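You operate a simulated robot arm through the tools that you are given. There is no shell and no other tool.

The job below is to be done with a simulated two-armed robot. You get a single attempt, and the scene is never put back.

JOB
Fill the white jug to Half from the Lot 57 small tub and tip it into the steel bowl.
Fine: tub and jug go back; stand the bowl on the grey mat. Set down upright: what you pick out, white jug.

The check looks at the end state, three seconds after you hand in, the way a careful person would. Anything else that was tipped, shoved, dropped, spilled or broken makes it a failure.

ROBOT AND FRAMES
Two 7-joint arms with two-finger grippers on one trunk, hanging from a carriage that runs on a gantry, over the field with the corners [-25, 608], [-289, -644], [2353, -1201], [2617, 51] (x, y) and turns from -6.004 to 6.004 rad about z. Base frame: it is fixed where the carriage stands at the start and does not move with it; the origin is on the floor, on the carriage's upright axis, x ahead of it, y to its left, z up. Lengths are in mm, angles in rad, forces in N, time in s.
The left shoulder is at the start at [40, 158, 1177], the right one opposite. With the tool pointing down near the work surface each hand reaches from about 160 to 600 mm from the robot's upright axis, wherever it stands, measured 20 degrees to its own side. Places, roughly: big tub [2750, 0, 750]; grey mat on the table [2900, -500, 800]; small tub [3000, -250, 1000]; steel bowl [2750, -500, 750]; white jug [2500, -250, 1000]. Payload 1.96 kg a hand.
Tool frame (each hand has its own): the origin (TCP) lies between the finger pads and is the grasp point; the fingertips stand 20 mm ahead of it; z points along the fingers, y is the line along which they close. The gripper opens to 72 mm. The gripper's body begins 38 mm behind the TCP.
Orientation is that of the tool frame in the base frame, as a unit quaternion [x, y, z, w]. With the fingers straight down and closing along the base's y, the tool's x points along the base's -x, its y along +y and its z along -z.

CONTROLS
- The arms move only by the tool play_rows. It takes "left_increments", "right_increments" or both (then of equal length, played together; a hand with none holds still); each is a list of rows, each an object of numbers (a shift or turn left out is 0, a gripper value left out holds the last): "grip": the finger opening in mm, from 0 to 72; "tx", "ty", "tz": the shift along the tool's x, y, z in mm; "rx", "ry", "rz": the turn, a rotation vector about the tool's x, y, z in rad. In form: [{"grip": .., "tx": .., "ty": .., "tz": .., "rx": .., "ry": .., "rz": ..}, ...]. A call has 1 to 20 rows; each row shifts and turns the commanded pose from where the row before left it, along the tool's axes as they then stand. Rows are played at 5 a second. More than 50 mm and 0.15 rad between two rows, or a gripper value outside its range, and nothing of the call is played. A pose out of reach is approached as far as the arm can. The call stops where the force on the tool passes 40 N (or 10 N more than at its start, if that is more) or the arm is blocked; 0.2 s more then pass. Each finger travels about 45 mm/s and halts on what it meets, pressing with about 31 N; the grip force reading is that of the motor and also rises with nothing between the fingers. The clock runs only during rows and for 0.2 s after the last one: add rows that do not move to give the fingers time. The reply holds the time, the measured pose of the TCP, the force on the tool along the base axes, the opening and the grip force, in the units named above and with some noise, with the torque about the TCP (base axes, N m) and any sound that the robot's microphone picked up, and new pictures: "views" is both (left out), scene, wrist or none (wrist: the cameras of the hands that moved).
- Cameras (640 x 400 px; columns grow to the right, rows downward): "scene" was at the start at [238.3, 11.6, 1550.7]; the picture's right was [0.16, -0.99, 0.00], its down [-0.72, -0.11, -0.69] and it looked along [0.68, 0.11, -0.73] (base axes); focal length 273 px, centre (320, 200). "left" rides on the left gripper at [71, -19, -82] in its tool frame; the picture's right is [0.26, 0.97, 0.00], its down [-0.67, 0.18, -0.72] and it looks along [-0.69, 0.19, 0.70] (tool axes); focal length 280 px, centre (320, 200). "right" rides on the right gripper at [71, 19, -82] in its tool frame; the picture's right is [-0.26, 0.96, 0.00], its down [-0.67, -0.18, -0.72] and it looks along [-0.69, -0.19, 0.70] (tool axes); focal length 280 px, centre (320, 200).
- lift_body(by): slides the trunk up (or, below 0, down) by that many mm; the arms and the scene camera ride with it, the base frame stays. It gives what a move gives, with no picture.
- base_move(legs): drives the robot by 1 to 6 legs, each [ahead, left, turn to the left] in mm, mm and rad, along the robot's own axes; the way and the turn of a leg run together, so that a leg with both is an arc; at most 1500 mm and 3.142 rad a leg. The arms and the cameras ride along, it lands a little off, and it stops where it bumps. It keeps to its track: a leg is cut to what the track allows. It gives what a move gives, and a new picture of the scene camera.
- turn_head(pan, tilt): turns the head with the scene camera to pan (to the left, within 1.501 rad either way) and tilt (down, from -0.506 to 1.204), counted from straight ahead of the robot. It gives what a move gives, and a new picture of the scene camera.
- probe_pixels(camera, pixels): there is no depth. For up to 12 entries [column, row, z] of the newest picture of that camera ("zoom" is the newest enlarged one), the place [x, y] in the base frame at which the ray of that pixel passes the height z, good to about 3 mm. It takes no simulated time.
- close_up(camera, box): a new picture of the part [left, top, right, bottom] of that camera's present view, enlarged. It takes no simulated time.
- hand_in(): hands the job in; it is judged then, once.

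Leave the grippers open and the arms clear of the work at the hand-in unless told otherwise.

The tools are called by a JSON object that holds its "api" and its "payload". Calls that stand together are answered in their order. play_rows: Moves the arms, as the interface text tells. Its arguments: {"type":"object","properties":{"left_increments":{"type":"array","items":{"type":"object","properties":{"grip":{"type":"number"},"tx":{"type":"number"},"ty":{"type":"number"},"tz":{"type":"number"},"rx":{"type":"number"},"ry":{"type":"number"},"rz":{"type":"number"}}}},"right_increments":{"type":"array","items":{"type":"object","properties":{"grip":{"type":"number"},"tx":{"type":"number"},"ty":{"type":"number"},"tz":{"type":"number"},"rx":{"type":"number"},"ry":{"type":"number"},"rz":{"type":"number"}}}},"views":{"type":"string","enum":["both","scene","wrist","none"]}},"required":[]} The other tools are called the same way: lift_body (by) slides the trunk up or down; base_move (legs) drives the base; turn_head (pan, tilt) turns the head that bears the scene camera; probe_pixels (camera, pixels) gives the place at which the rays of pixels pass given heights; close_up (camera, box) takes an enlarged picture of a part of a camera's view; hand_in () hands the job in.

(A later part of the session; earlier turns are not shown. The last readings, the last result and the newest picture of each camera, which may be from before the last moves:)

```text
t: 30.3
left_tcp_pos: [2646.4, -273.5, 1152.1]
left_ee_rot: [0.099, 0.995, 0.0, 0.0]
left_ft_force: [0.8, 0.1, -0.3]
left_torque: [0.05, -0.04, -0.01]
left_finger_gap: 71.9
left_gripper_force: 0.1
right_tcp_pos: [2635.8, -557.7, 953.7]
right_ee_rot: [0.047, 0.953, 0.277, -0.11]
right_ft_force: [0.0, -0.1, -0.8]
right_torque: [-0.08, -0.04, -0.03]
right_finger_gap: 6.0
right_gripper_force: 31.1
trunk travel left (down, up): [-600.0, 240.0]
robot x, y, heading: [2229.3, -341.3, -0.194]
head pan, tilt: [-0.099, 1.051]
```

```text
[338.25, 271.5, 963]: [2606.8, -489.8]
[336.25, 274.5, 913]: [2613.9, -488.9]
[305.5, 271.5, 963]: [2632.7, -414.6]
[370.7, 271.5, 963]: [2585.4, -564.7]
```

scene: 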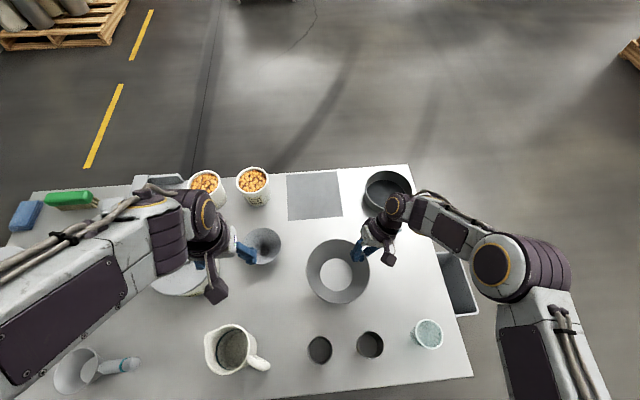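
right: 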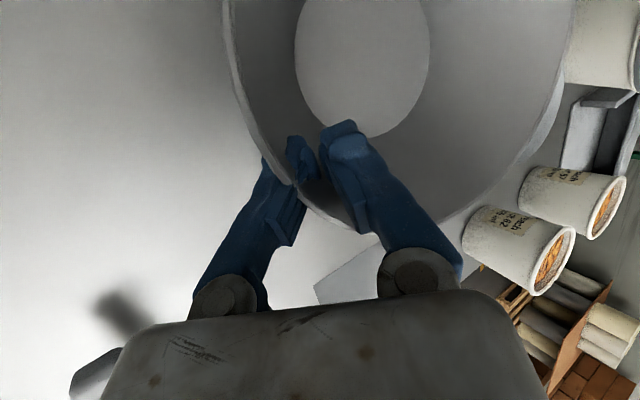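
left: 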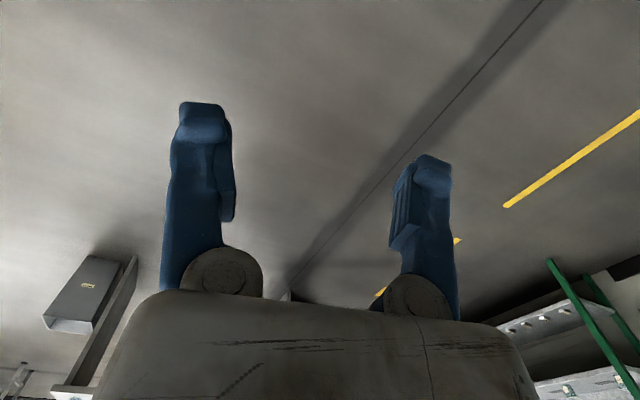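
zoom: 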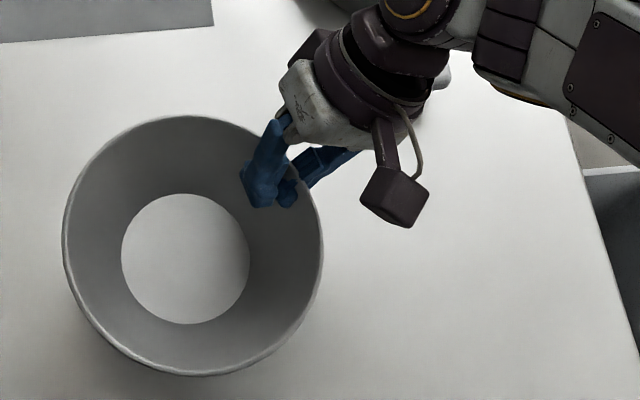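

Before driving the trunk over the table edge I want to know how low the trunk hangs: I'll tip the left hand to look back toward the robot (right hand holds still).

{"api": "play_rows", "payload": {"left_increments": [{"ry": 0.14}, {"ry": 0.14}, {"ry": 0.14}, {"ry": 0.14}, {"ry": 0.14}, {"ry": 0.14}, {"ry": 0.14}, {"ry": 0.14}, {"ry": 0.14}, {}], "views": "both"}}

```text
t: 32.0
left_tcp_pos: [2648.6, -273.4, 1150.9]
left_ee_rot: [0.088, 0.895, 0.044, -0.435]
left_ft_force: [-5.9, -8.3, -12.0]
left_torque: [1.4, -0.51, -0.33]
left_finger_gap: 71.9
left_gripper_force: 0.1
left hand out of reach, approached as far as the arm can: row 7, 8
right_tcp_pos: [2636.5, -559.2, 954.2]
right_ee_rot: [0.046, 0.953, 0.277, -0.11]
right_ft_force: [0.0, -0.3, -1.4]
right_torque: [-0.08, -0.05, -0.01]
right_finger_gap: 6.1
right_gripper_force: 31.6
trunk travel left (down, up): [-600.0, 240.0]
robot x, y, heading: [2229.1, -339.5, -0.197]
head pan, tilt: [-0.099, 1.051]
stopped in row 8 (left hand): the force on the tool passed its limit at 44 N (the readings are from after the stop); the commanded pose is now the measured one
```

scene: 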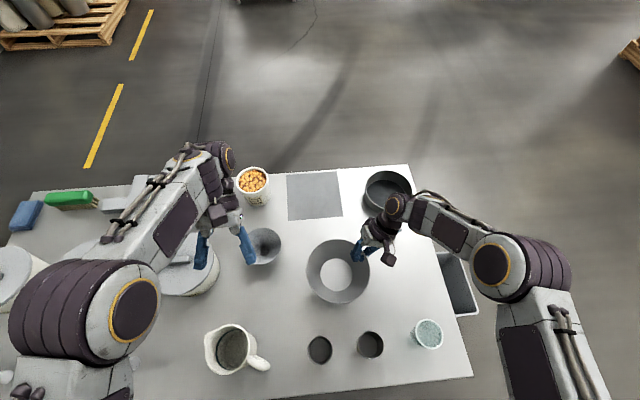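
left: 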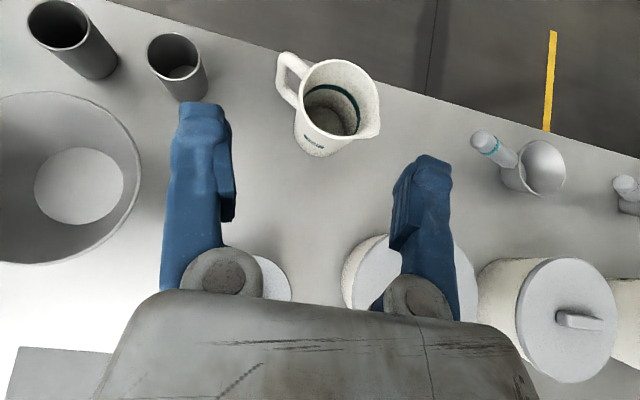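

The left hand hit its reach/force limit while tipping (nothing touched on the table; jug visible from above at (330,105)). I'll bring the left hand back, and instead use the head panned hard left and down to see the trunk's underside.

{"api": "play_rows", "payload": {"left_increments": [{"ry": -0.14}, {"ry": -0.14}, {"ry": -0.14}, {"ry": -0.14}, {"ry": -0.14}, {"ry": -0.14}, {"ry": -0.06}, {}], "views": "none"}}

{"api": "turn_head", "payload": {"pan": 1.5, "tilt": 1.2}}

```text
t: 33.8
left_tcp_pos: [2649.5, -275.5, 1151.0]
left_ee_rot: [0.098, 0.995, 0.001, -0.002]
left_ft_force: [-0.5, -0.4, -0.3]
left_torque: [0.02, 0.0, 0.01]
left_finger_gap: 72.2
left_gripper_force: 0.2
right_tcp_pos: [2636.5, -556.8, 954.2]
right_ee_rot: [0.047, 0.953, 0.278, -0.109]
right_ft_force: [-0.3, 0.0, -1.0]
right_torque: [-0.06, -0.04, -0.01]
right_finger_gap: 5.9
right_gripper_force: 30.9
trunk travel left (down, up): [-600.0, 240.0]
robot x, y, heading: [2228.8, -341.1, -0.196]
head pan, tilt: [-0.099, 1.051]
```

```text
t: 35.4
left_tcp_pos: [2647.9, -273.3, 1150.5]
left_ee_rot: [0.099, 0.995, 0.001, -0.002]
left_ft_force: [-0.2, -0.1, 0.5]
left_torque: [0.02, -0.03, 0.02]
left_finger_gap: 72.1
left_gripper_force: 0.1
right_tcp_pos: [2638.3, -558.2, 954.1]
right_ee_rot: [0.047, 0.953, 0.278, -0.11]
right_ft_force: [-1.0, 0.4, -0.8]
right_torque: [-0.1, -0.02, -0.02]
right_finger_gap: 5.9
right_gripper_force: 31.2
trunk travel left (down, up): [-600.0, 240.0]
robot x, y, heading: [2226.2, -340.9, -0.199]
head pan, tilt: [1.499, 1.201]
```

scene: 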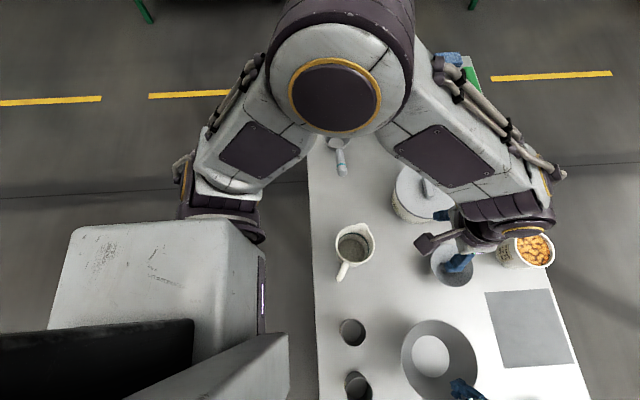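

The trunk's chest box is seen at left (front face strip between columns ~230 and ~265). Probe its front-bottom edge to see how low it reaches.

{"api": "probe_pixels", "payload": {"camera": "scene", "pixels": [[265, 300, 1300], [265, 300, 1200], [265, 300, 1100], [265, 300, 1000], [232, 300, 1500], [232, 300, 1400], [228, 220, 1400], [265, 240, 1200], [318, 380, 850], [310, 180, 850]]}}

```text
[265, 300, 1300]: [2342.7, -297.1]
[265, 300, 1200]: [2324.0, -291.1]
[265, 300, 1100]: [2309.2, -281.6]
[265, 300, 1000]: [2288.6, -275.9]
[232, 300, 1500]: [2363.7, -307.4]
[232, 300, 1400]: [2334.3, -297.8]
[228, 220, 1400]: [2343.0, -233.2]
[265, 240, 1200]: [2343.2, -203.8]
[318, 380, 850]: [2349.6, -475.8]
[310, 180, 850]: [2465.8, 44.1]
```

The trunk's bottom is around z≥1150, well above the table, so I can drive over the edge. Drive ahead 240 and left 35 with the bowl held about 55 mm above the table, then look.

{"api": "base_move", "payload": {"legs": [[0, 35, 0], [240, 0, 0]]}}

{"api": "turn_head", "payload": {"pan": 0.0, "tilt": 1.1}}

```text
t: 37.7
left_tcp_pos: [2891.9, -288.8, 1152.0]
left_ee_rot: [0.098, 0.995, 0.002, -0.002]
left_ft_force: [1.1, 0.4, -0.2]
left_torque: [0.04, 0.01, -0.03]
left_finger_gap: 72.0
left_gripper_force: 0.1
right_tcp_pos: [2879.4, -571.4, 954.3]
right_ee_rot: [0.048, 0.953, 0.278, -0.11]
right_ft_force: [-0.2, 0.5, -1.1]
right_torque: [-0.1, -0.05, -0.04]
right_finger_gap: 6.3
right_gripper_force: 31.0
trunk travel left (down, up): [-600.0, 240.0]
robot x, y, heading: [2471.7, -353.3, -0.202]
head pan, tilt: [1.499, 1.201]
```

scene: 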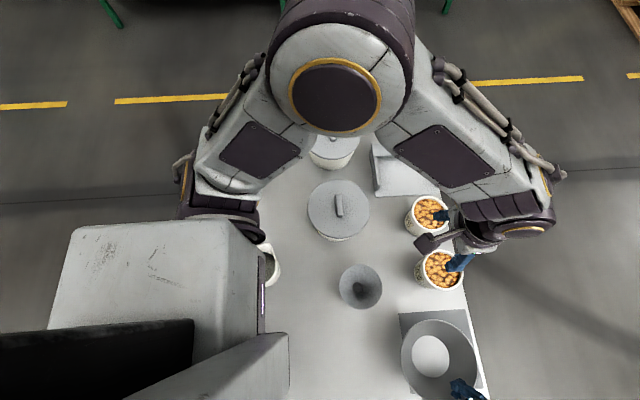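

```text
t: 39.3
left_tcp_pos: [2892.1, -287.5, 1152.7]
left_ee_rot: [0.098, 0.995, 0.0, -0.002]
left_ft_force: [0.2, 0.6, -0.2]
left_torque: [-0.03, 0.01, -0.03]
left_finger_gap: 72.0
left_gripper_force: 0.1
right_tcp_pos: [2878.9, -571.3, 954.1]
right_ee_rot: [0.047, 0.953, 0.278, -0.11]
right_ft_force: [0.7, 0.2, -1.4]
right_torque: [-0.07, -0.02, -0.01]
right_finger_gap: 5.9
right_gripper_force: 30.7
trunk travel left (down, up): [-600.0, 240.0]
robot x, y, heading: [2472.2, -354.5, -0.202]
head pan, tilt: [0.0, 1.1]
```

scene: 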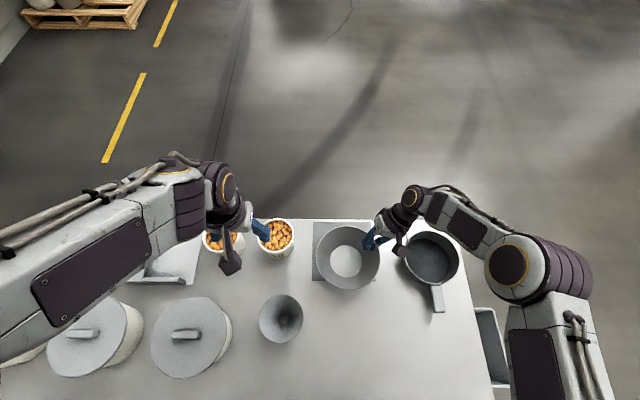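

Zoom on bowl and mat to compute the remaining offset.

{"api": "close_up", "payload": {"camera": "scene", "box": [290, 205, 402, 305]}}

```text
4.00 times, centred on (346, 255) of scene
```

zoom: 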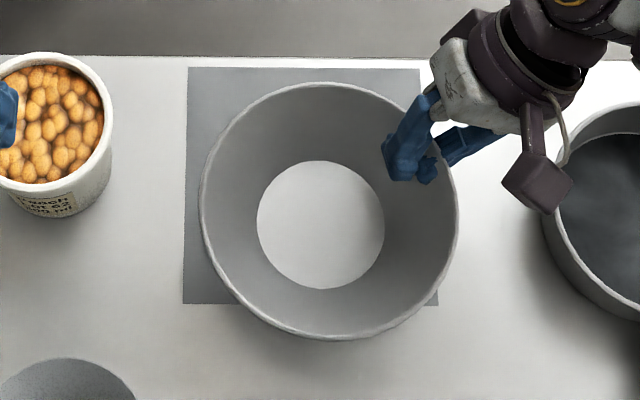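

{"api": "probe_pixels", "payload": {"camera": "zoom", "pixels": [[320, 225, 910], [329, 211, 960], [188, 68, 851], [184, 303, 851], [438, 305, 851], [420, 68, 851], [50, 120, 940], [103, 110, 940]]}}

```text
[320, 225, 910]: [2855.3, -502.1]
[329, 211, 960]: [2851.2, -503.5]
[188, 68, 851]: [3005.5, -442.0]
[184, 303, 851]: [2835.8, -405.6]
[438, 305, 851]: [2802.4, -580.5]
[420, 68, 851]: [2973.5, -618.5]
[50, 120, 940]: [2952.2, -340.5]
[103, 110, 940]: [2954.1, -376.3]
```

Remaining shift ≈ (+50,−9). Move the hand that way, then down 45 mm.

{"api": "play_rows", "payload": {"right_increments": [{"tx": -24.4, "tz": -7.0}, {"tx": -24.4, "tz": -7.0}, {}, {"tx": -3.54, "ty": -7.79, "tz": 12.3}, {"tx": -3.54, "ty": -7.79, "tz": 12.3}, {"tx": -3.54, "ty": -7.79, "tz": 12.3}, {}], "views": "both"}}

{"api": "close_up", "payload": {"camera": "scene", "box": [290, 195, 402, 295]}}

```text
t: 40.9
left_tcp_pos: [2891.6, -288.0, 1150.6]
left_ee_rot: [0.099, 0.995, 0.001, -0.002]
left_ft_force: [0.6, -0.2, -0.7]
left_torque: [-0.06, -0.01, -0.01]
left_finger_gap: 72.2
left_gripper_force: 0.1
right_tcp_pos: [2915.7, -575.5, 916.2]
right_ee_rot: [0.047, 0.953, 0.278, -0.11]
right_ft_force: [0.5, -0.3, -1.9]
right_torque: [-0.1, -0.03, -0.02]
right_finger_gap: 6.1
right_gripper_force: 31.3
right hand out of reach, approached as far as the arm can: row 5, 6
trunk travel left (down, up): [-600.0, 240.0]
robot x, y, heading: [2469.6, -353.1, -0.197]
head pan, tilt: [0.0, 1.1]
```

scene: 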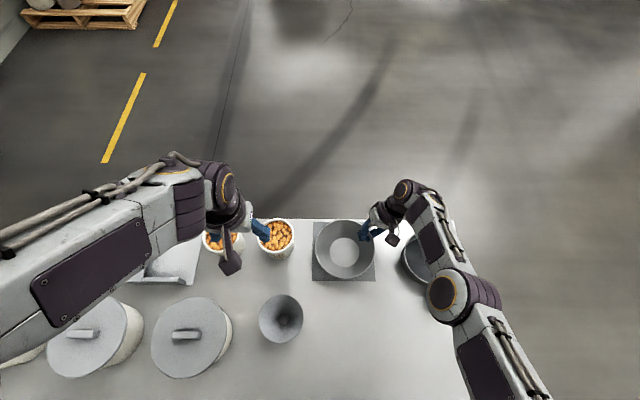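
right: 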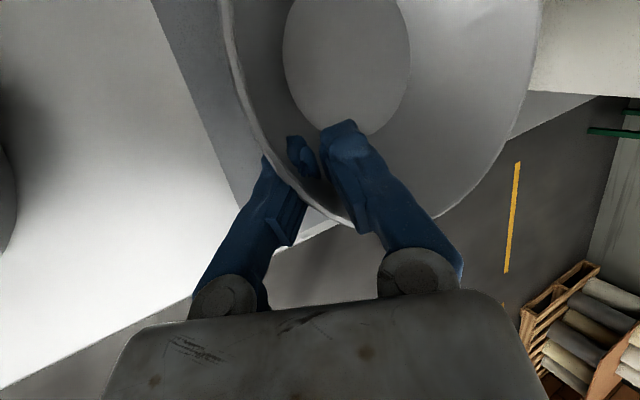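

```text
4.00 times, centred on (346, 245) of scene
```

zoom: 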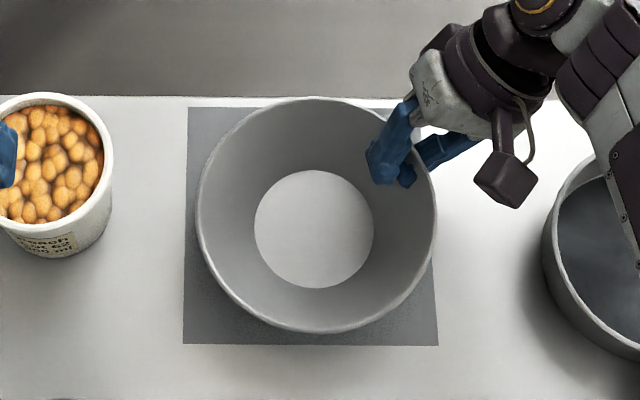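

The arm is near its reach limit at this height; the bowl bottom should be about 20 mm above the mat. I'll probe the alignment and lower the trunk gently by 12 mm first.

{"api": "probe_pixels", "payload": {"camera": "zoom", "pixels": [[314, 230, 875], [317, 215, 925], [188, 108, 851], [184, 342, 851], [438, 345, 851]]}}

{"api": "lift_body", "payload": {"by": -12}}

```text
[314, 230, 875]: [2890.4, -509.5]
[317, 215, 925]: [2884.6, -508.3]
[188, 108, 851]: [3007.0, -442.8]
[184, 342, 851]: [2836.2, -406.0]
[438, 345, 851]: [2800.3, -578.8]
```

```text
t: 41.5
left_tcp_pos: [2892.6, -288.4, 1139.2]
left_ee_rot: [0.098, 0.995, 0.001, -0.003]
left_ft_force: [0.1, 0.2, 0.7]
left_torque: [0.02, 0.0, -0.02]
left_finger_gap: 72.1
left_gripper_force: 0.1
right_tcp_pos: [2917.4, -573.9, 905.2]
right_ee_rot: [0.047, 0.953, 0.277, -0.11]
right_ft_force: [0.2, 0.4, -1.1]
right_torque: [-0.03, -0.03, 0.03]
right_finger_gap: 5.9
right_gripper_force: 30.9
trunk travel left (down, up): [-588.0, 252.0]
robot x, y, heading: [2475.5, -357.8, -0.195]
head pan, tilt: [0.0, 1.1]
```

Bowl is ~14 mm short of the mat centre; nudge the base ahead 14 mm while it still hangs clear.

{"api": "base_move", "payload": {"legs": [[14, 0, 0]]}}

{"api": "lift_body", "payload": {"by": -6}}

```text
t: 42.2
left_tcp_pos: [2905.2, -291.5, 1139.9]
left_ee_rot: [0.098, 0.995, 0.001, -0.003]
left_ft_force: [-0.5, -0.5, 0.5]
left_torque: [0.01, 0.01, -0.02]
left_finger_gap: 72.1
left_gripper_force: 0.0
right_tcp_pos: [2929.9, -578.7, 905.5]
right_ee_rot: [0.046, 0.953, 0.278, -0.11]
right_ft_force: [0.3, -0.5, -1.9]
right_torque: [-0.11, -0.01, -0.01]
right_finger_gap: 5.8
right_gripper_force: 31.3
trunk travel left (down, up): [-588.0, 252.0]
robot x, y, heading: [2485.8, -360.4, -0.197]
head pan, tilt: [0.0, 1.1]
```

scene: 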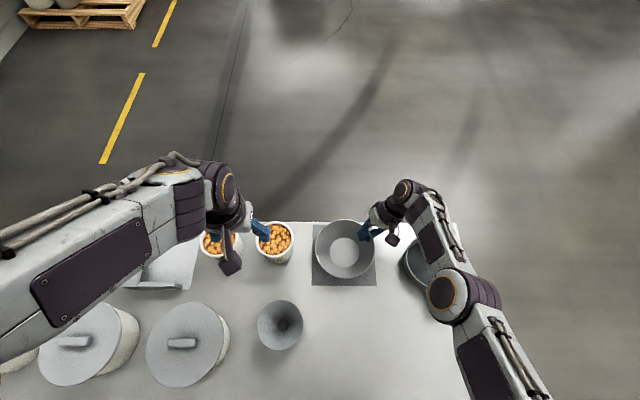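

```text
t: 42.8
left_tcp_pos: [2904.7, -290.9, 1133.4]
left_ee_rot: [0.099, 0.995, 0.001, -0.003]
left_ft_force: [0.2, -0.1, 0.0]
left_torque: [0.0, 0.01, 0.0]
left_finger_gap: 72.2
left_gripper_force: 0.1
right_tcp_pos: [2929.3, -577.5, 898.6]
right_ee_rot: [0.047, 0.953, 0.278, -0.11]
right_ft_force: [-0.2, -0.3, -1.7]
right_torque: [-0.05, -0.02, -0.01]
right_finger_gap: 6.0
right_gripper_force: 31.5
trunk travel left (down, up): [-582.0, 258.0]
robot x, y, heading: [2482.9, -357.9, -0.196]
head pan, tilt: [0.0, 1.1]
```

No contact yet (TCP z 898.6). Lower in 3 mm steps watching the force.

{"api": "lift_body", "payload": {"by": -3}}

{"api": "lift_body", "payload": {"by": -3}}

```text
t: 43.3
left_tcp_pos: [2903.6, -288.9, 1130.3]
left_ee_rot: [0.098, 0.995, 0.001, -0.002]
left_ft_force: [-0.3, -0.2, -0.2]
left_torque: [-0.02, 0.02, 0.03]
left_finger_gap: 72.2
left_gripper_force: 0.1
right_tcp_pos: [2928.9, -577.7, 895.2]
right_ee_rot: [0.048, 0.953, 0.278, -0.11]
right_ft_force: [-0.7, -0.5, -0.4]
right_torque: [-0.01, 0.07, 0.0]
right_finger_gap: 6.0
right_gripper_force: 31.1
trunk travel left (down, up): [-579.0, 261.0]
robot x, y, heading: [2486.5, -355.4, -0.199]
head pan, tilt: [0.0, 1.1]
```

```text
t: 43.8
left_tcp_pos: [2906.3, -291.3, 1126.5]
left_ee_rot: [0.099, 0.995, -0.001, -0.002]
left_ft_force: [0.2, 0.7, -1.1]
left_torque: [-0.01, -0.03, -0.02]
left_finger_gap: 72.3
left_gripper_force: 0.0
right_tcp_pos: [2929.5, -579.2, 892.1]
right_ee_rot: [0.048, 0.953, 0.278, -0.109]
right_ft_force: [-1.2, -4.0, 7.2]
right_torque: [0.07, 0.44, 0.21]
right_finger_gap: 5.7
right_gripper_force: 31.4
trunk travel left (down, up): [-576.0, 264.0]
robot x, y, heading: [2483.0, -358.9, -0.197]
head pan, tilt: [0.0, 1.1]
```

Contact felt (7 N up). Open the fingers slowly and check the bowl settles.

{"api": "play_rows", "payload": {"right_increments": [{"grip": 10}, {"grip": 18}, {"grip": 26}, {}, {}], "views": "both"}}

{"api": "close_up", "payload": {"camera": "scene", "box": [290, 195, 402, 295]}}

```text
t: 45.0
left_tcp_pos: [2904.3, -291.9, 1127.4]
left_ee_rot: [0.1, 0.995, 0.001, -0.003]
left_ft_force: [-0.2, -0.5, 0.1]
left_torque: [0.06, 0.02, 0.01]
left_finger_gap: 72.0
left_gripper_force: 0.1
right_tcp_pos: [2930.2, -578.7, 892.3]
right_ee_rot: [0.046, 0.953, 0.277, -0.109]
right_ft_force: [0.2, 0.2, -0.5]
right_torque: [-0.01, -0.03, -0.03]
right_finger_gap: 26.0
right_gripper_force: 0.1
trunk travel left (down, up): [-576.0, 264.0]
robot x, y, heading: [2481.4, -356.6, -0.203]
head pan, tilt: [0.0, 1.1]
```

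scene: 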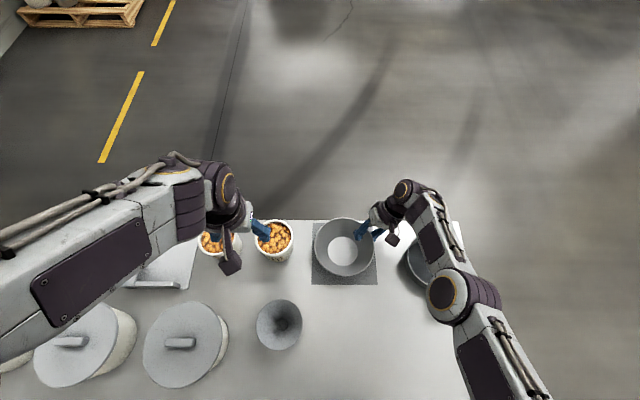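
right: 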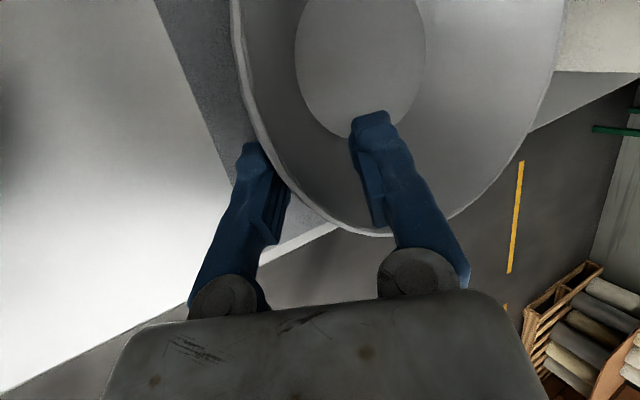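

```text
4.00 times, centred on (346, 245) of scene
```

zoom: 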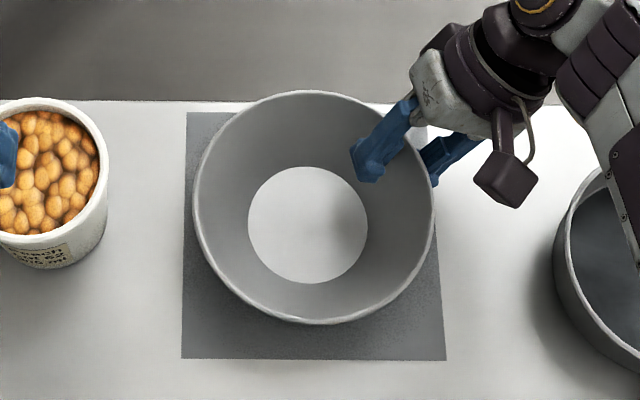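

Bowl stands on the mat. Withdraw the right hand back along its fingers, and probe the bowl's final place.

{"api": "probe_pixels", "payload": {"camera": "zoom", "pixels": [[308, 225, 853], [314, 207, 903], [186, 112, 851], [182, 358, 851], [445, 360, 851]]}}

{"api": "play_rows", "payload": {"right_increments": [{"tz": -25}, {"tz": -35}, {"tz": -45}, {"tz": -45}, {"tz": -45}, {}], "views": "both"}}

```text
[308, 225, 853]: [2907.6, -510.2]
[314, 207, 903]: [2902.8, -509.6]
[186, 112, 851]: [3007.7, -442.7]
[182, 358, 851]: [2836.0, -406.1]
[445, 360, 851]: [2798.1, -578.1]
```

```text
t: 46.4
left_tcp_pos: [2905.3, -290.4, 1126.5]
left_ee_rot: [0.099, 0.995, 0.001, -0.002]
left_ft_force: [-0.6, 0.5, 0.7]
left_torque: [-0.03, 0.02, -0.02]
left_finger_gap: 72.1
left_gripper_force: 0.0
right_tcp_pos: [2949.2, -675.0, 1056.6]
right_ee_rot: [0.047, 0.953, 0.277, -0.11]
right_ft_force: [-0.6, 0.2, -0.1]
right_torque: [0.02, 0.02, -0.01]
right_finger_gap: 26.1
right_gripper_force: 0.0
right hand out of reach, approached as far as the arm can: row 4, 5
trunk travel left (down, up): [-576.0, 264.0]
robot x, y, heading: [2484.6, -359.8, -0.196]
head pan, tilt: [0.0, 1.1]
```

scene: 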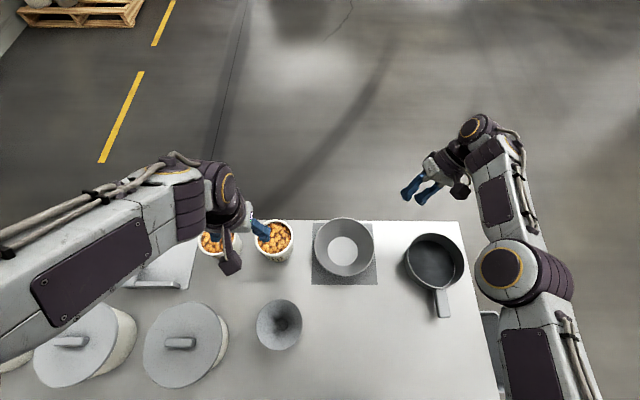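
right: 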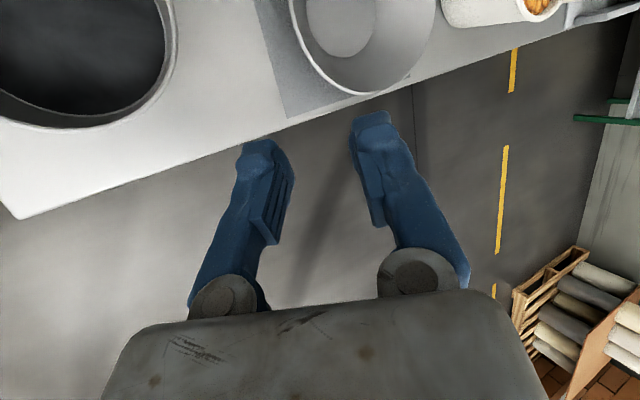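

The bowl's centre (2905,-510) matches the mat centre. Now fold the right hand back up and toward the robot, tool vertical again.

{"api": "play_rows", "payload": {"right_increments": [{"tx": 36.6, "ty": 11, "tz": -6.9}, {"tx": 36.6, "ty": 11, "tz": -6.9}, {"tx": 36.6, "ty": 11, "tz": -6.9}, {"ry": -0.05}, {"rx": -0.08}, {"ry": -0.12}, {"ry": -0.12}, {"rx": 0.125}, {"rx": 0.125}, {"rx": 0.125}, {"rx": 0.125}, {"rx": 0.125}, {"grip": 72}, {}], "views": "scene"}}

```text
t: 49.4
left_tcp_pos: [2905.6, -292.2, 1128.9]
left_ee_rot: [0.098, 0.995, 0.0, -0.003]
left_ft_force: [0.1, 0.0, 0.6]
left_torque: [0.03, 0.02, 0.0]
left_finger_gap: 71.9
left_gripper_force: 0.0
right_tcp_pos: [2849.7, -654.2, 1114.3]
right_ee_rot: [0.099, 0.995, -0.001, -0.001]
right_ft_force: [-0.2, -0.9, 0.0]
right_torque: [0.0, -0.01, 0.03]
right_finger_gap: 72.0
right_gripper_force: 0.0
trunk travel left (down, up): [-576.0, 264.0]
robot x, y, heading: [2484.7, -358.5, -0.202]
head pan, tilt: [0.0, 1.1]
```

scene: 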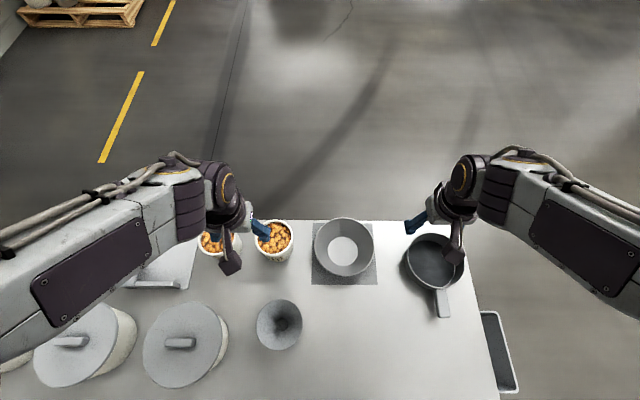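

Right arm is home. Drive 90 mm left and look toward the small tubs.

{"api": "base_move", "payload": {"legs": [[0, 90, 0]]}}

{"api": "turn_head", "payload": {"pan": 0.3, "tilt": 1.05}}

{"api": "close_up", "payload": {"camera": "left", "box": [0, 0, 640, 400]}}

```text
t: 50.5
left_tcp_pos: [2922.9, -201.7, 1127.7]
left_ee_rot: [0.099, 0.995, 0.001, -0.003]
left_ft_force: [-0.2, -0.1, 0.0]
left_torque: [0.02, 0.02, -0.01]
left_finger_gap: 72.2
left_gripper_force: 0.2
right_tcp_pos: [2868.7, -567.5, 1114.4]
right_ee_rot: [0.1, 0.995, 0.0, -0.001]
right_ft_force: [0.3, -0.5, 0.1]
right_torque: [0.0, 0.0, 0.0]
right_finger_gap: 71.8
right_gripper_force: 0.0
trunk travel left (down, up): [-576.0, 264.0]
robot x, y, heading: [2503.7, -269.0, -0.2]
head pan, tilt: [0.0, 1.1]
```

scene: 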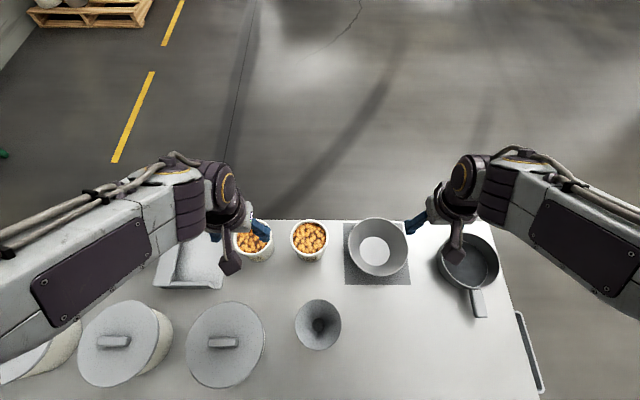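

```text
t: 51.3
left_tcp_pos: [2921.9, -201.7, 1127.7]
left_ee_rot: [0.099, 0.995, 0.001, -0.002]
left_ft_force: [-0.1, 0.1, 0.2]
left_torque: [-0.01, -0.03, 0.02]
left_finger_gap: 71.9
left_gripper_force: 0.0
right_tcp_pos: [2867.5, -566.0, 1114.0]
right_ee_rot: [0.099, 0.995, 0.0, 0.0]
right_ft_force: [0.2, -0.8, -0.1]
right_torque: [0.0, 0.02, 0.01]
right_finger_gap: 71.8
right_gripper_force: 0.0
trunk travel left (down, up): [-576.0, 264.0]
robot x, y, heading: [2501.8, -269.3, -0.2]
head pan, tilt: [0.3, 1.051]
```

scene: 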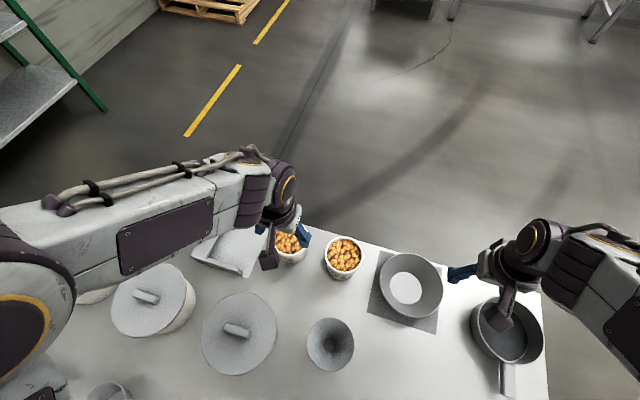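

```text
1.00 times, centred on (320, 200) of left (not enlarged: the box is as wide or as high as the picture)
```

zoom: 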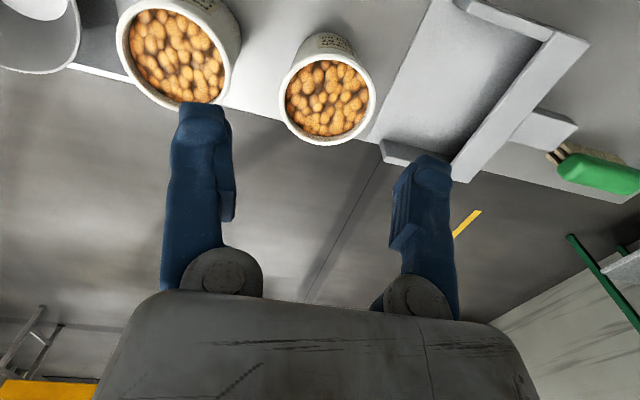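

The left wrist camera sees Lot 57 (centre ~(328,95)) directly. Enlarge it and probe its rim.

{"api": "close_up", "payload": {"camera": "left", "box": [256, 20, 416, 160]}}

```text
2.86 times, centred on (336, 90) of left
```

zoom: 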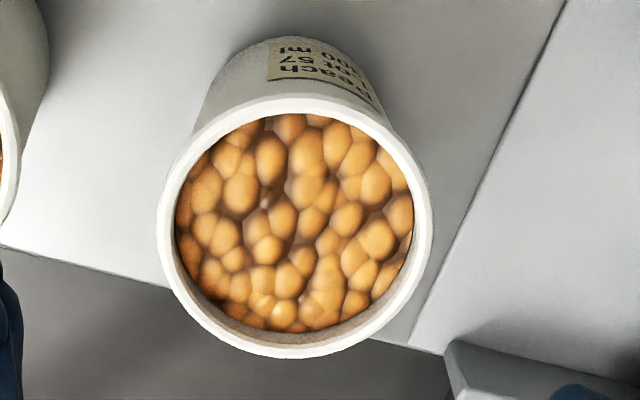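

{"api": "probe_pixels", "payload": {"camera": "zoom", "pixels": [[295, 228, 940], [157, 225, 940], [433, 230, 940], [295, 97, 940], [295, 358, 940], [295, 228, 930], [295, 228, 950], [290, 40, 850]]}}

```text
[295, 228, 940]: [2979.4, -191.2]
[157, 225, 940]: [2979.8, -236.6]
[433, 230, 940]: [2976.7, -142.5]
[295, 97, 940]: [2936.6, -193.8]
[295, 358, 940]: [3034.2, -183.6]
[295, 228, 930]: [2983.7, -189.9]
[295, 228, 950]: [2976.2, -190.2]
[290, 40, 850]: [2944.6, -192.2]
```

Rim centre ≈ (2983,-190,940), radius ≈48, wall ≈6 mm. The content is lumpy pieces of ~11 mm about 12 mm below the rim. Bring the left hand above the tub's left wall at (2992,-145.5), z≈985, with the gripper opened to 20 mm and tilted 0.09 rad to match the taper.

{"api": "play_rows", "payload": {"left_increments": [{"tx": -14.4, "ty": 17.3, "tz": 35.6, "grip": 20}, {"tx": -14.4, "ty": 17.3, "tz": 35.6}, {"tx": -14.4, "ty": 17.3, "tz": 35.6}, {"tx": -14.4, "ty": 17.3, "tz": 35.6}, {"rx": 0.09}, {}, {}], "views": "both"}}

{"api": "close_up", "payload": {"camera": "scene", "box": [230, 200, 350, 275]}}

```text
t: 52.9
left_tcp_pos: [2992.1, -145.1, 983.7]
left_ee_rot: [0.098, 0.994, -0.044, -0.007]
left_ft_force: [0.0, -0.5, -0.7]
left_torque: [-0.02, 0.05, -0.01]
left_finger_gap: 20.2
left_gripper_force: 0.1
right_tcp_pos: [2868.1, -567.7, 1114.9]
right_ee_rot: [0.101, 0.995, 0.0, -0.001]
right_ft_force: [0.6, 0.5, -0.3]
right_torque: [0.03, 0.01, 0.01]
right_finger_gap: 72.1
right_gripper_force: 0.2
trunk travel left (down, up): [-576.0, 264.0]
robot x, y, heading: [2500.6, -267.2, -0.201]
head pan, tilt: [0.3, 1.051]
```

scene: 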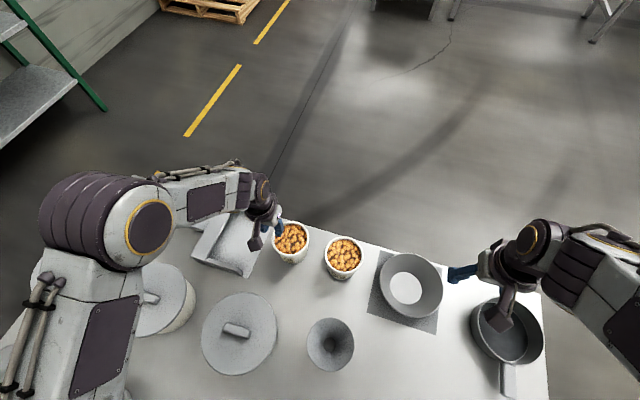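
left: 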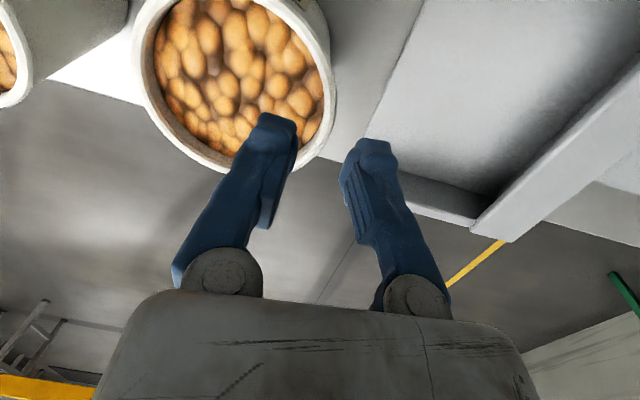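

```text
5.33 times, centred on (290, 238) of scene
```

zoom: 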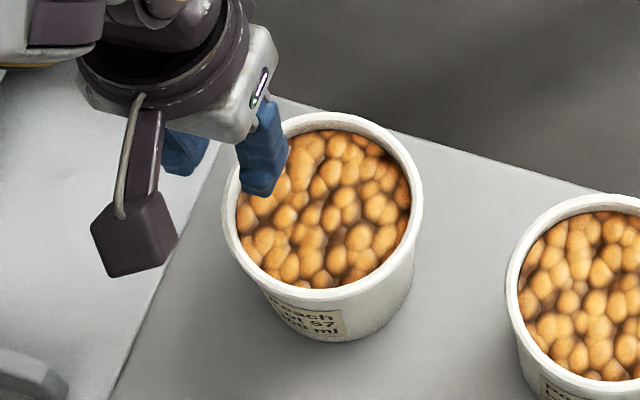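

Check the wall's location again from this closer wrist view.

{"api": "close_up", "payload": {"camera": "left", "box": [120, 0, 360, 180]}}

{"api": "probe_pixels", "payload": {"camera": "left", "pixels": [[333, 70, 940], [134, 70, 940], [240, 178, 940], [330, 100, 940], [150, 120, 940], [310, 152, 940]]}}

```text
2.22 times, centred on (240, 90) of left
```

zoom: 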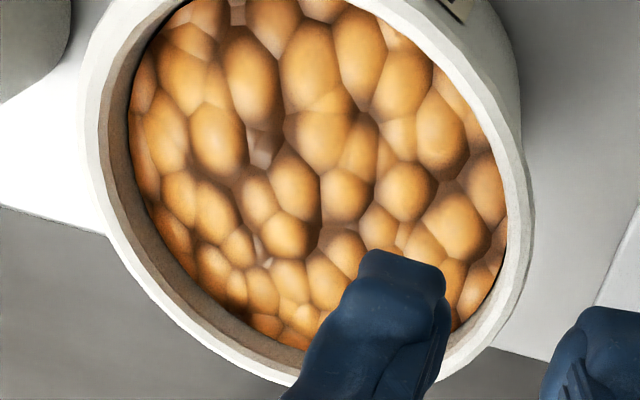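

```text
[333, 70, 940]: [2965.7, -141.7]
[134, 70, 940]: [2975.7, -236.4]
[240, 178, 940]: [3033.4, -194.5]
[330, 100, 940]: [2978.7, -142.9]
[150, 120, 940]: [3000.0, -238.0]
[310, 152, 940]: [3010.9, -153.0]
```

Fit gives rim centre ≈ (2984,-190), R≈48.5; the TCP is right above the wall's mid-line. Descend straight down 28 mm first (tips ~5 mm below the rim), slowly.

{"api": "play_rows", "payload": {"left_increments": [{"ty": 0.9, "tz": 10}, {"ty": 0.9, "tz": 10}, {"ty": 0.7, "tz": 8}, {}], "views": "both"}}

{"api": "close_up", "payload": {"camera": "scene", "box": [230, 200, 350, 275]}}

{"api": "close_up", "payload": {"camera": "left", "box": [160, 20, 400, 200]}}

```text
t: 53.9
left_tcp_pos: [2991.8, -145.8, 955.9]
left_ee_rot: [0.097, 0.994, -0.045, -0.007]
left_ft_force: [-0.1, 0.0, 0.7]
left_torque: [0.01, 0.02, 0.01]
left_finger_gap: 20.2
left_gripper_force: 0.0
right_tcp_pos: [2867.7, -567.5, 1114.5]
right_ee_rot: [0.099, 0.995, 0.0, 0.0]
right_ft_force: [-0.4, 0.0, 0.4]
right_torque: [0.01, -0.01, 0.03]
right_finger_gap: 71.9
right_gripper_force: 0.1
trunk travel left (down, up): [-576.0, 264.0]
robot x, y, heading: [2505.2, -265.5, -0.199]
head pan, tilt: [0.3, 1.051]
```

scene: 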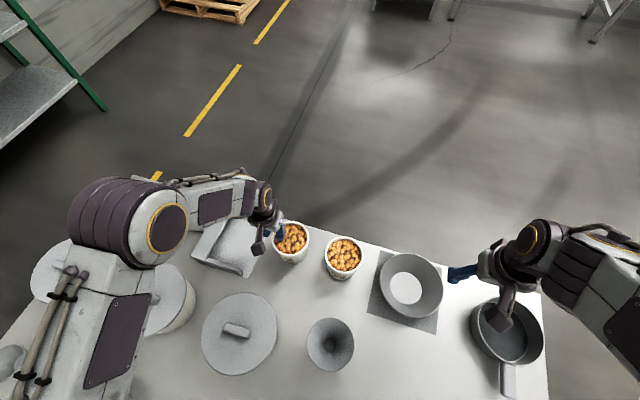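
left: 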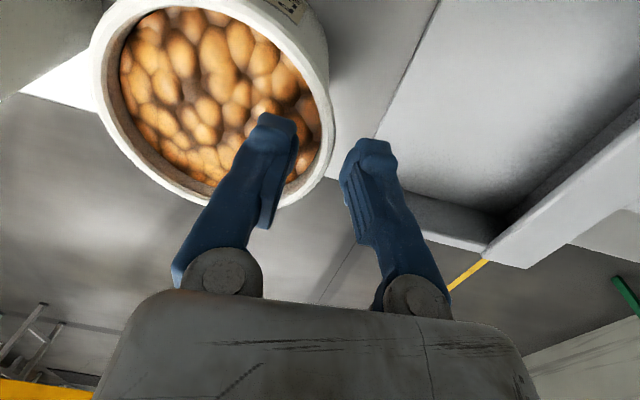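

```text
5.33 times, centred on (290, 238) of scene
```

zoom: 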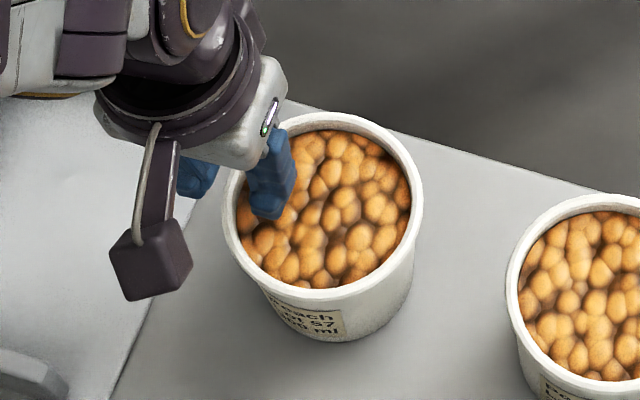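

```text
2.22 times, centred on (280, 110) of left
```

zoom: 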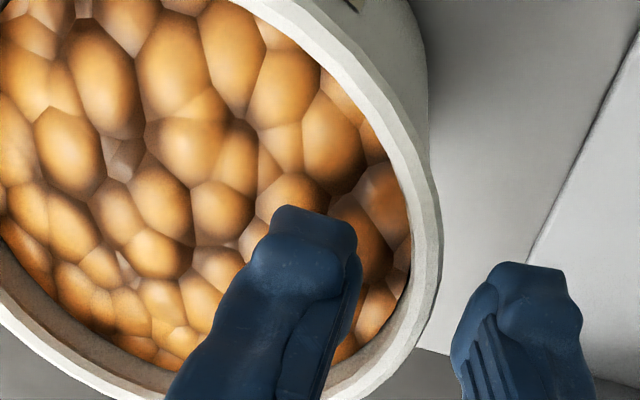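

Straddling the wall properly; no force. Continue down 8 mm, then read the force.

{"api": "play_rows", "payload": {"left_increments": [{"ty": 0.36, "tz": 4}, {"ty": 0.36, "tz": 4}, {}], "views": "wrist"}}

```text
t: 54.7
left_tcp_pos: [2992.0, -145.5, 948.6]
left_ee_rot: [0.098, 0.994, -0.044, -0.007]
left_ft_force: [1.0, 0.4, 0.1]
left_torque: [0.0, 0.02, -0.03]
left_finger_gap: 20.1
left_gripper_force: 0.1
right_tcp_pos: [2868.4, -566.7, 1114.5]
right_ee_rot: [0.099, 0.995, 0.0, 0.0]
right_ft_force: [0.3, -0.2, 0.2]
right_torque: [0.01, 0.0, -0.02]
right_finger_gap: 71.7
right_gripper_force: 0.0
trunk travel left (down, up): [-576.0, 264.0]
robot x, y, heading: [2499.2, -269.4, -0.197]
head pan, tilt: [0.3, 1.051]
```

left: 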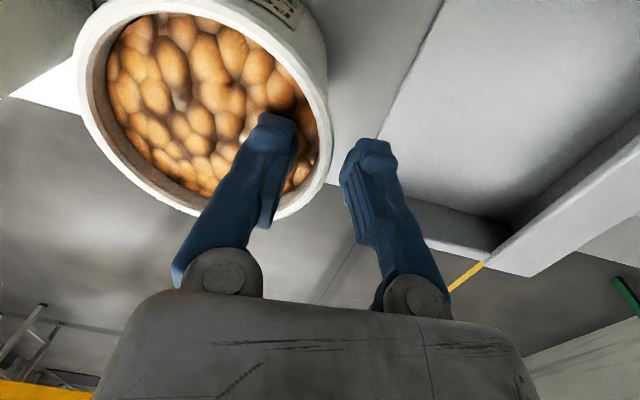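

Still no force. Down another 8 mm in small rows.

{"api": "play_rows", "payload": {"left_increments": [{"ty": 0.27, "tz": 3}, {"ty": 0.27, "tz": 3}, {"ty": 0.18, "tz": 2}, {}], "views": "both"}}

{"api": "close_up", "payload": {"camera": "scene", "box": [230, 200, 350, 275]}}

```text
t: 55.7
left_tcp_pos: [2991.8, -145.3, 940.2]
left_ee_rot: [0.098, 0.994, -0.044, -0.007]
left_ft_force: [-0.3, -0.2, 0.6]
left_torque: [0.04, 0.01, -0.01]
left_finger_gap: 20.2
left_gripper_force: 0.0
right_tcp_pos: [2869.0, -566.4, 1113.7]
right_ee_rot: [0.099, 0.995, 0.0, 0.0]
right_ft_force: [-0.6, 0.9, -0.5]
right_torque: [0.0, 0.01, 0.0]
right_finger_gap: 72.6
right_gripper_force: 0.0
trunk travel left (down, up): [-576.0, 264.0]
robot x, y, heading: [2503.2, -266.7, -0.203]
head pan, tilt: [0.3, 1.051]
```

scene: 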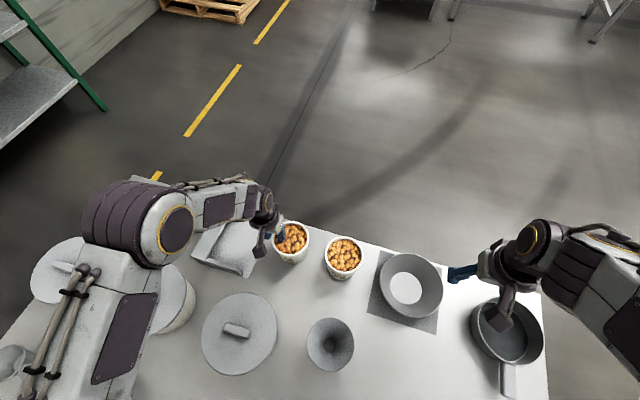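
left: 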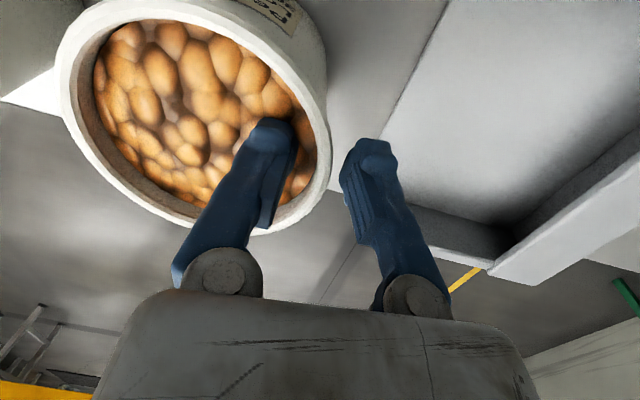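

```text
5.33 times, centred on (290, 238) of scene
```

zoom: 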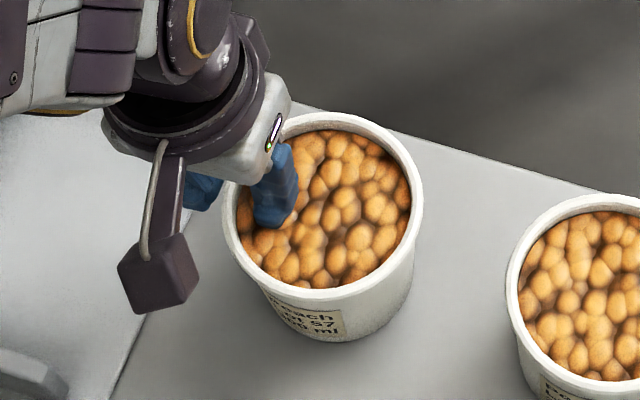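

No resistance at all. Go 6 mm deeper for a longer pinch, then close.

{"api": "play_rows", "payload": {"left_increments": [{"ty": 0.27, "tz": 3}, {"ty": 0.27, "tz": 3}, {}, {"grip": 12}, {"grip": 7}, {"grip": 3}, {"grip": 0}, {}, {}], "views": "both"}}

{"api": "close_up", "payload": {"camera": "scene", "box": [230, 200, 350, 275]}}

```text
t: 57.7
left_tcp_pos: [2992.3, -145.2, 933.2]
left_ee_rot: [0.098, 0.994, -0.044, -0.007]
left_ft_force: [0.6, -0.1, 0.3]
left_torque: [0.04, -0.07, 0.0]
left_finger_gap: 5.9
left_gripper_force: 31.1
right_tcp_pos: [2868.1, -566.2, 1114.1]
right_ee_rot: [0.099, 0.995, -0.001, 0.0]
right_ft_force: [0.1, -0.4, 0.4]
right_torque: [0.0, 0.01, 0.01]
right_finger_gap: 72.2
right_gripper_force: 0.1
trunk travel left (down, up): [-576.0, 264.0]
robot x, y, heading: [2500.8, -269.9, -0.199]
head pan, tilt: [0.3, 1.051]
```

scene: 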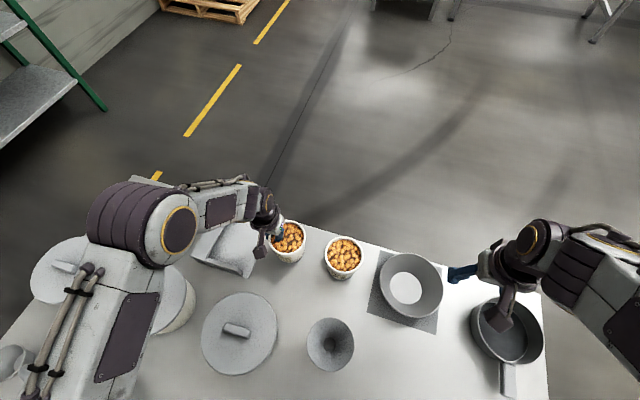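
left: 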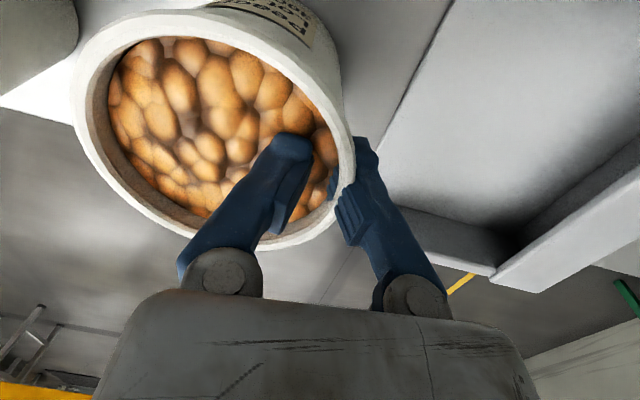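

```text
5.33 times, centred on (290, 238) of scene
```

zoom: 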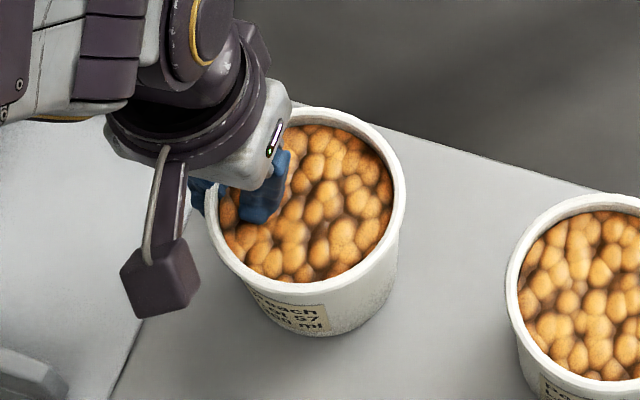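

Gripped (gap 5.9 mm, 31 N). The tub slid ≈9 mm to the left (toward +y) on closing; I'll remember that for putting it back. Lift 15 mm slowly and read the weight.

{"api": "play_rows", "payload": {"left_increments": [{"ty": -0.45, "tz": -5}, {"ty": -0.45, "tz": -5}, {"ty": -0.45, "tz": -5}, {}, {}], "views": "both"}}

{"api": "close_up", "payload": {"camera": "scene", "box": [230, 200, 350, 275]}}

```text
t: 58.9
left_tcp_pos: [2991.6, -145.2, 949.3]
left_ee_rot: [0.097, 0.994, -0.044, -0.008]
left_ft_force: [0.0, -0.2, -4.5]
left_torque: [0.15, 0.0, 0.01]
left_finger_gap: 6.0
left_gripper_force: 30.5
right_tcp_pos: [2867.9, -567.1, 1115.4]
right_ee_rot: [0.1, 0.995, 0.0, -0.001]
right_ft_force: [-0.8, -0.6, -0.4]
right_torque: [0.01, 0.01, 0.02]
right_finger_gap: 72.0
right_gripper_force: 0.0
trunk travel left (down, up): [-576.0, 264.0]
robot x, y, heading: [2501.0, -270.3, -0.192]
head pan, tilt: [0.3, 1.051]
```

scene: 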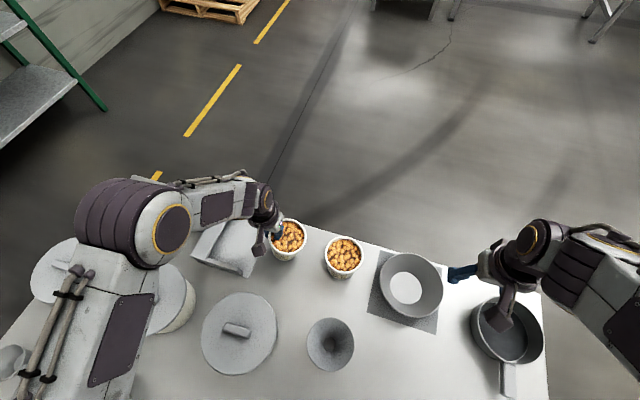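
left: 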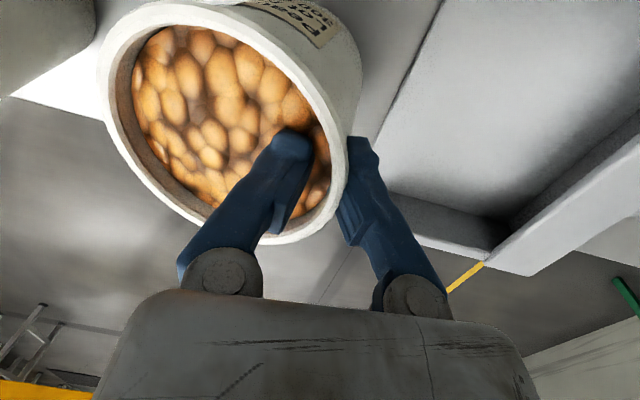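

```text
5.33 times, centred on (290, 238) of scene
```

zoom: 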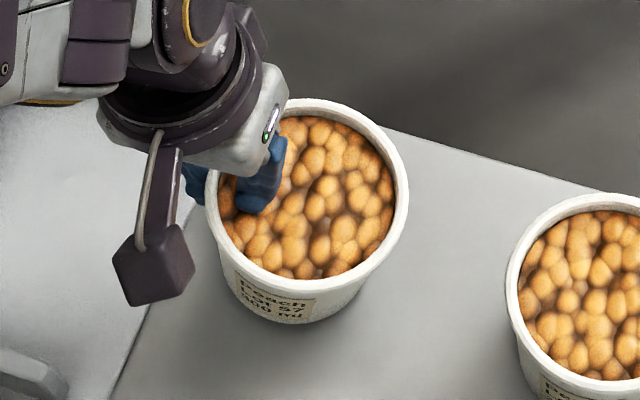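

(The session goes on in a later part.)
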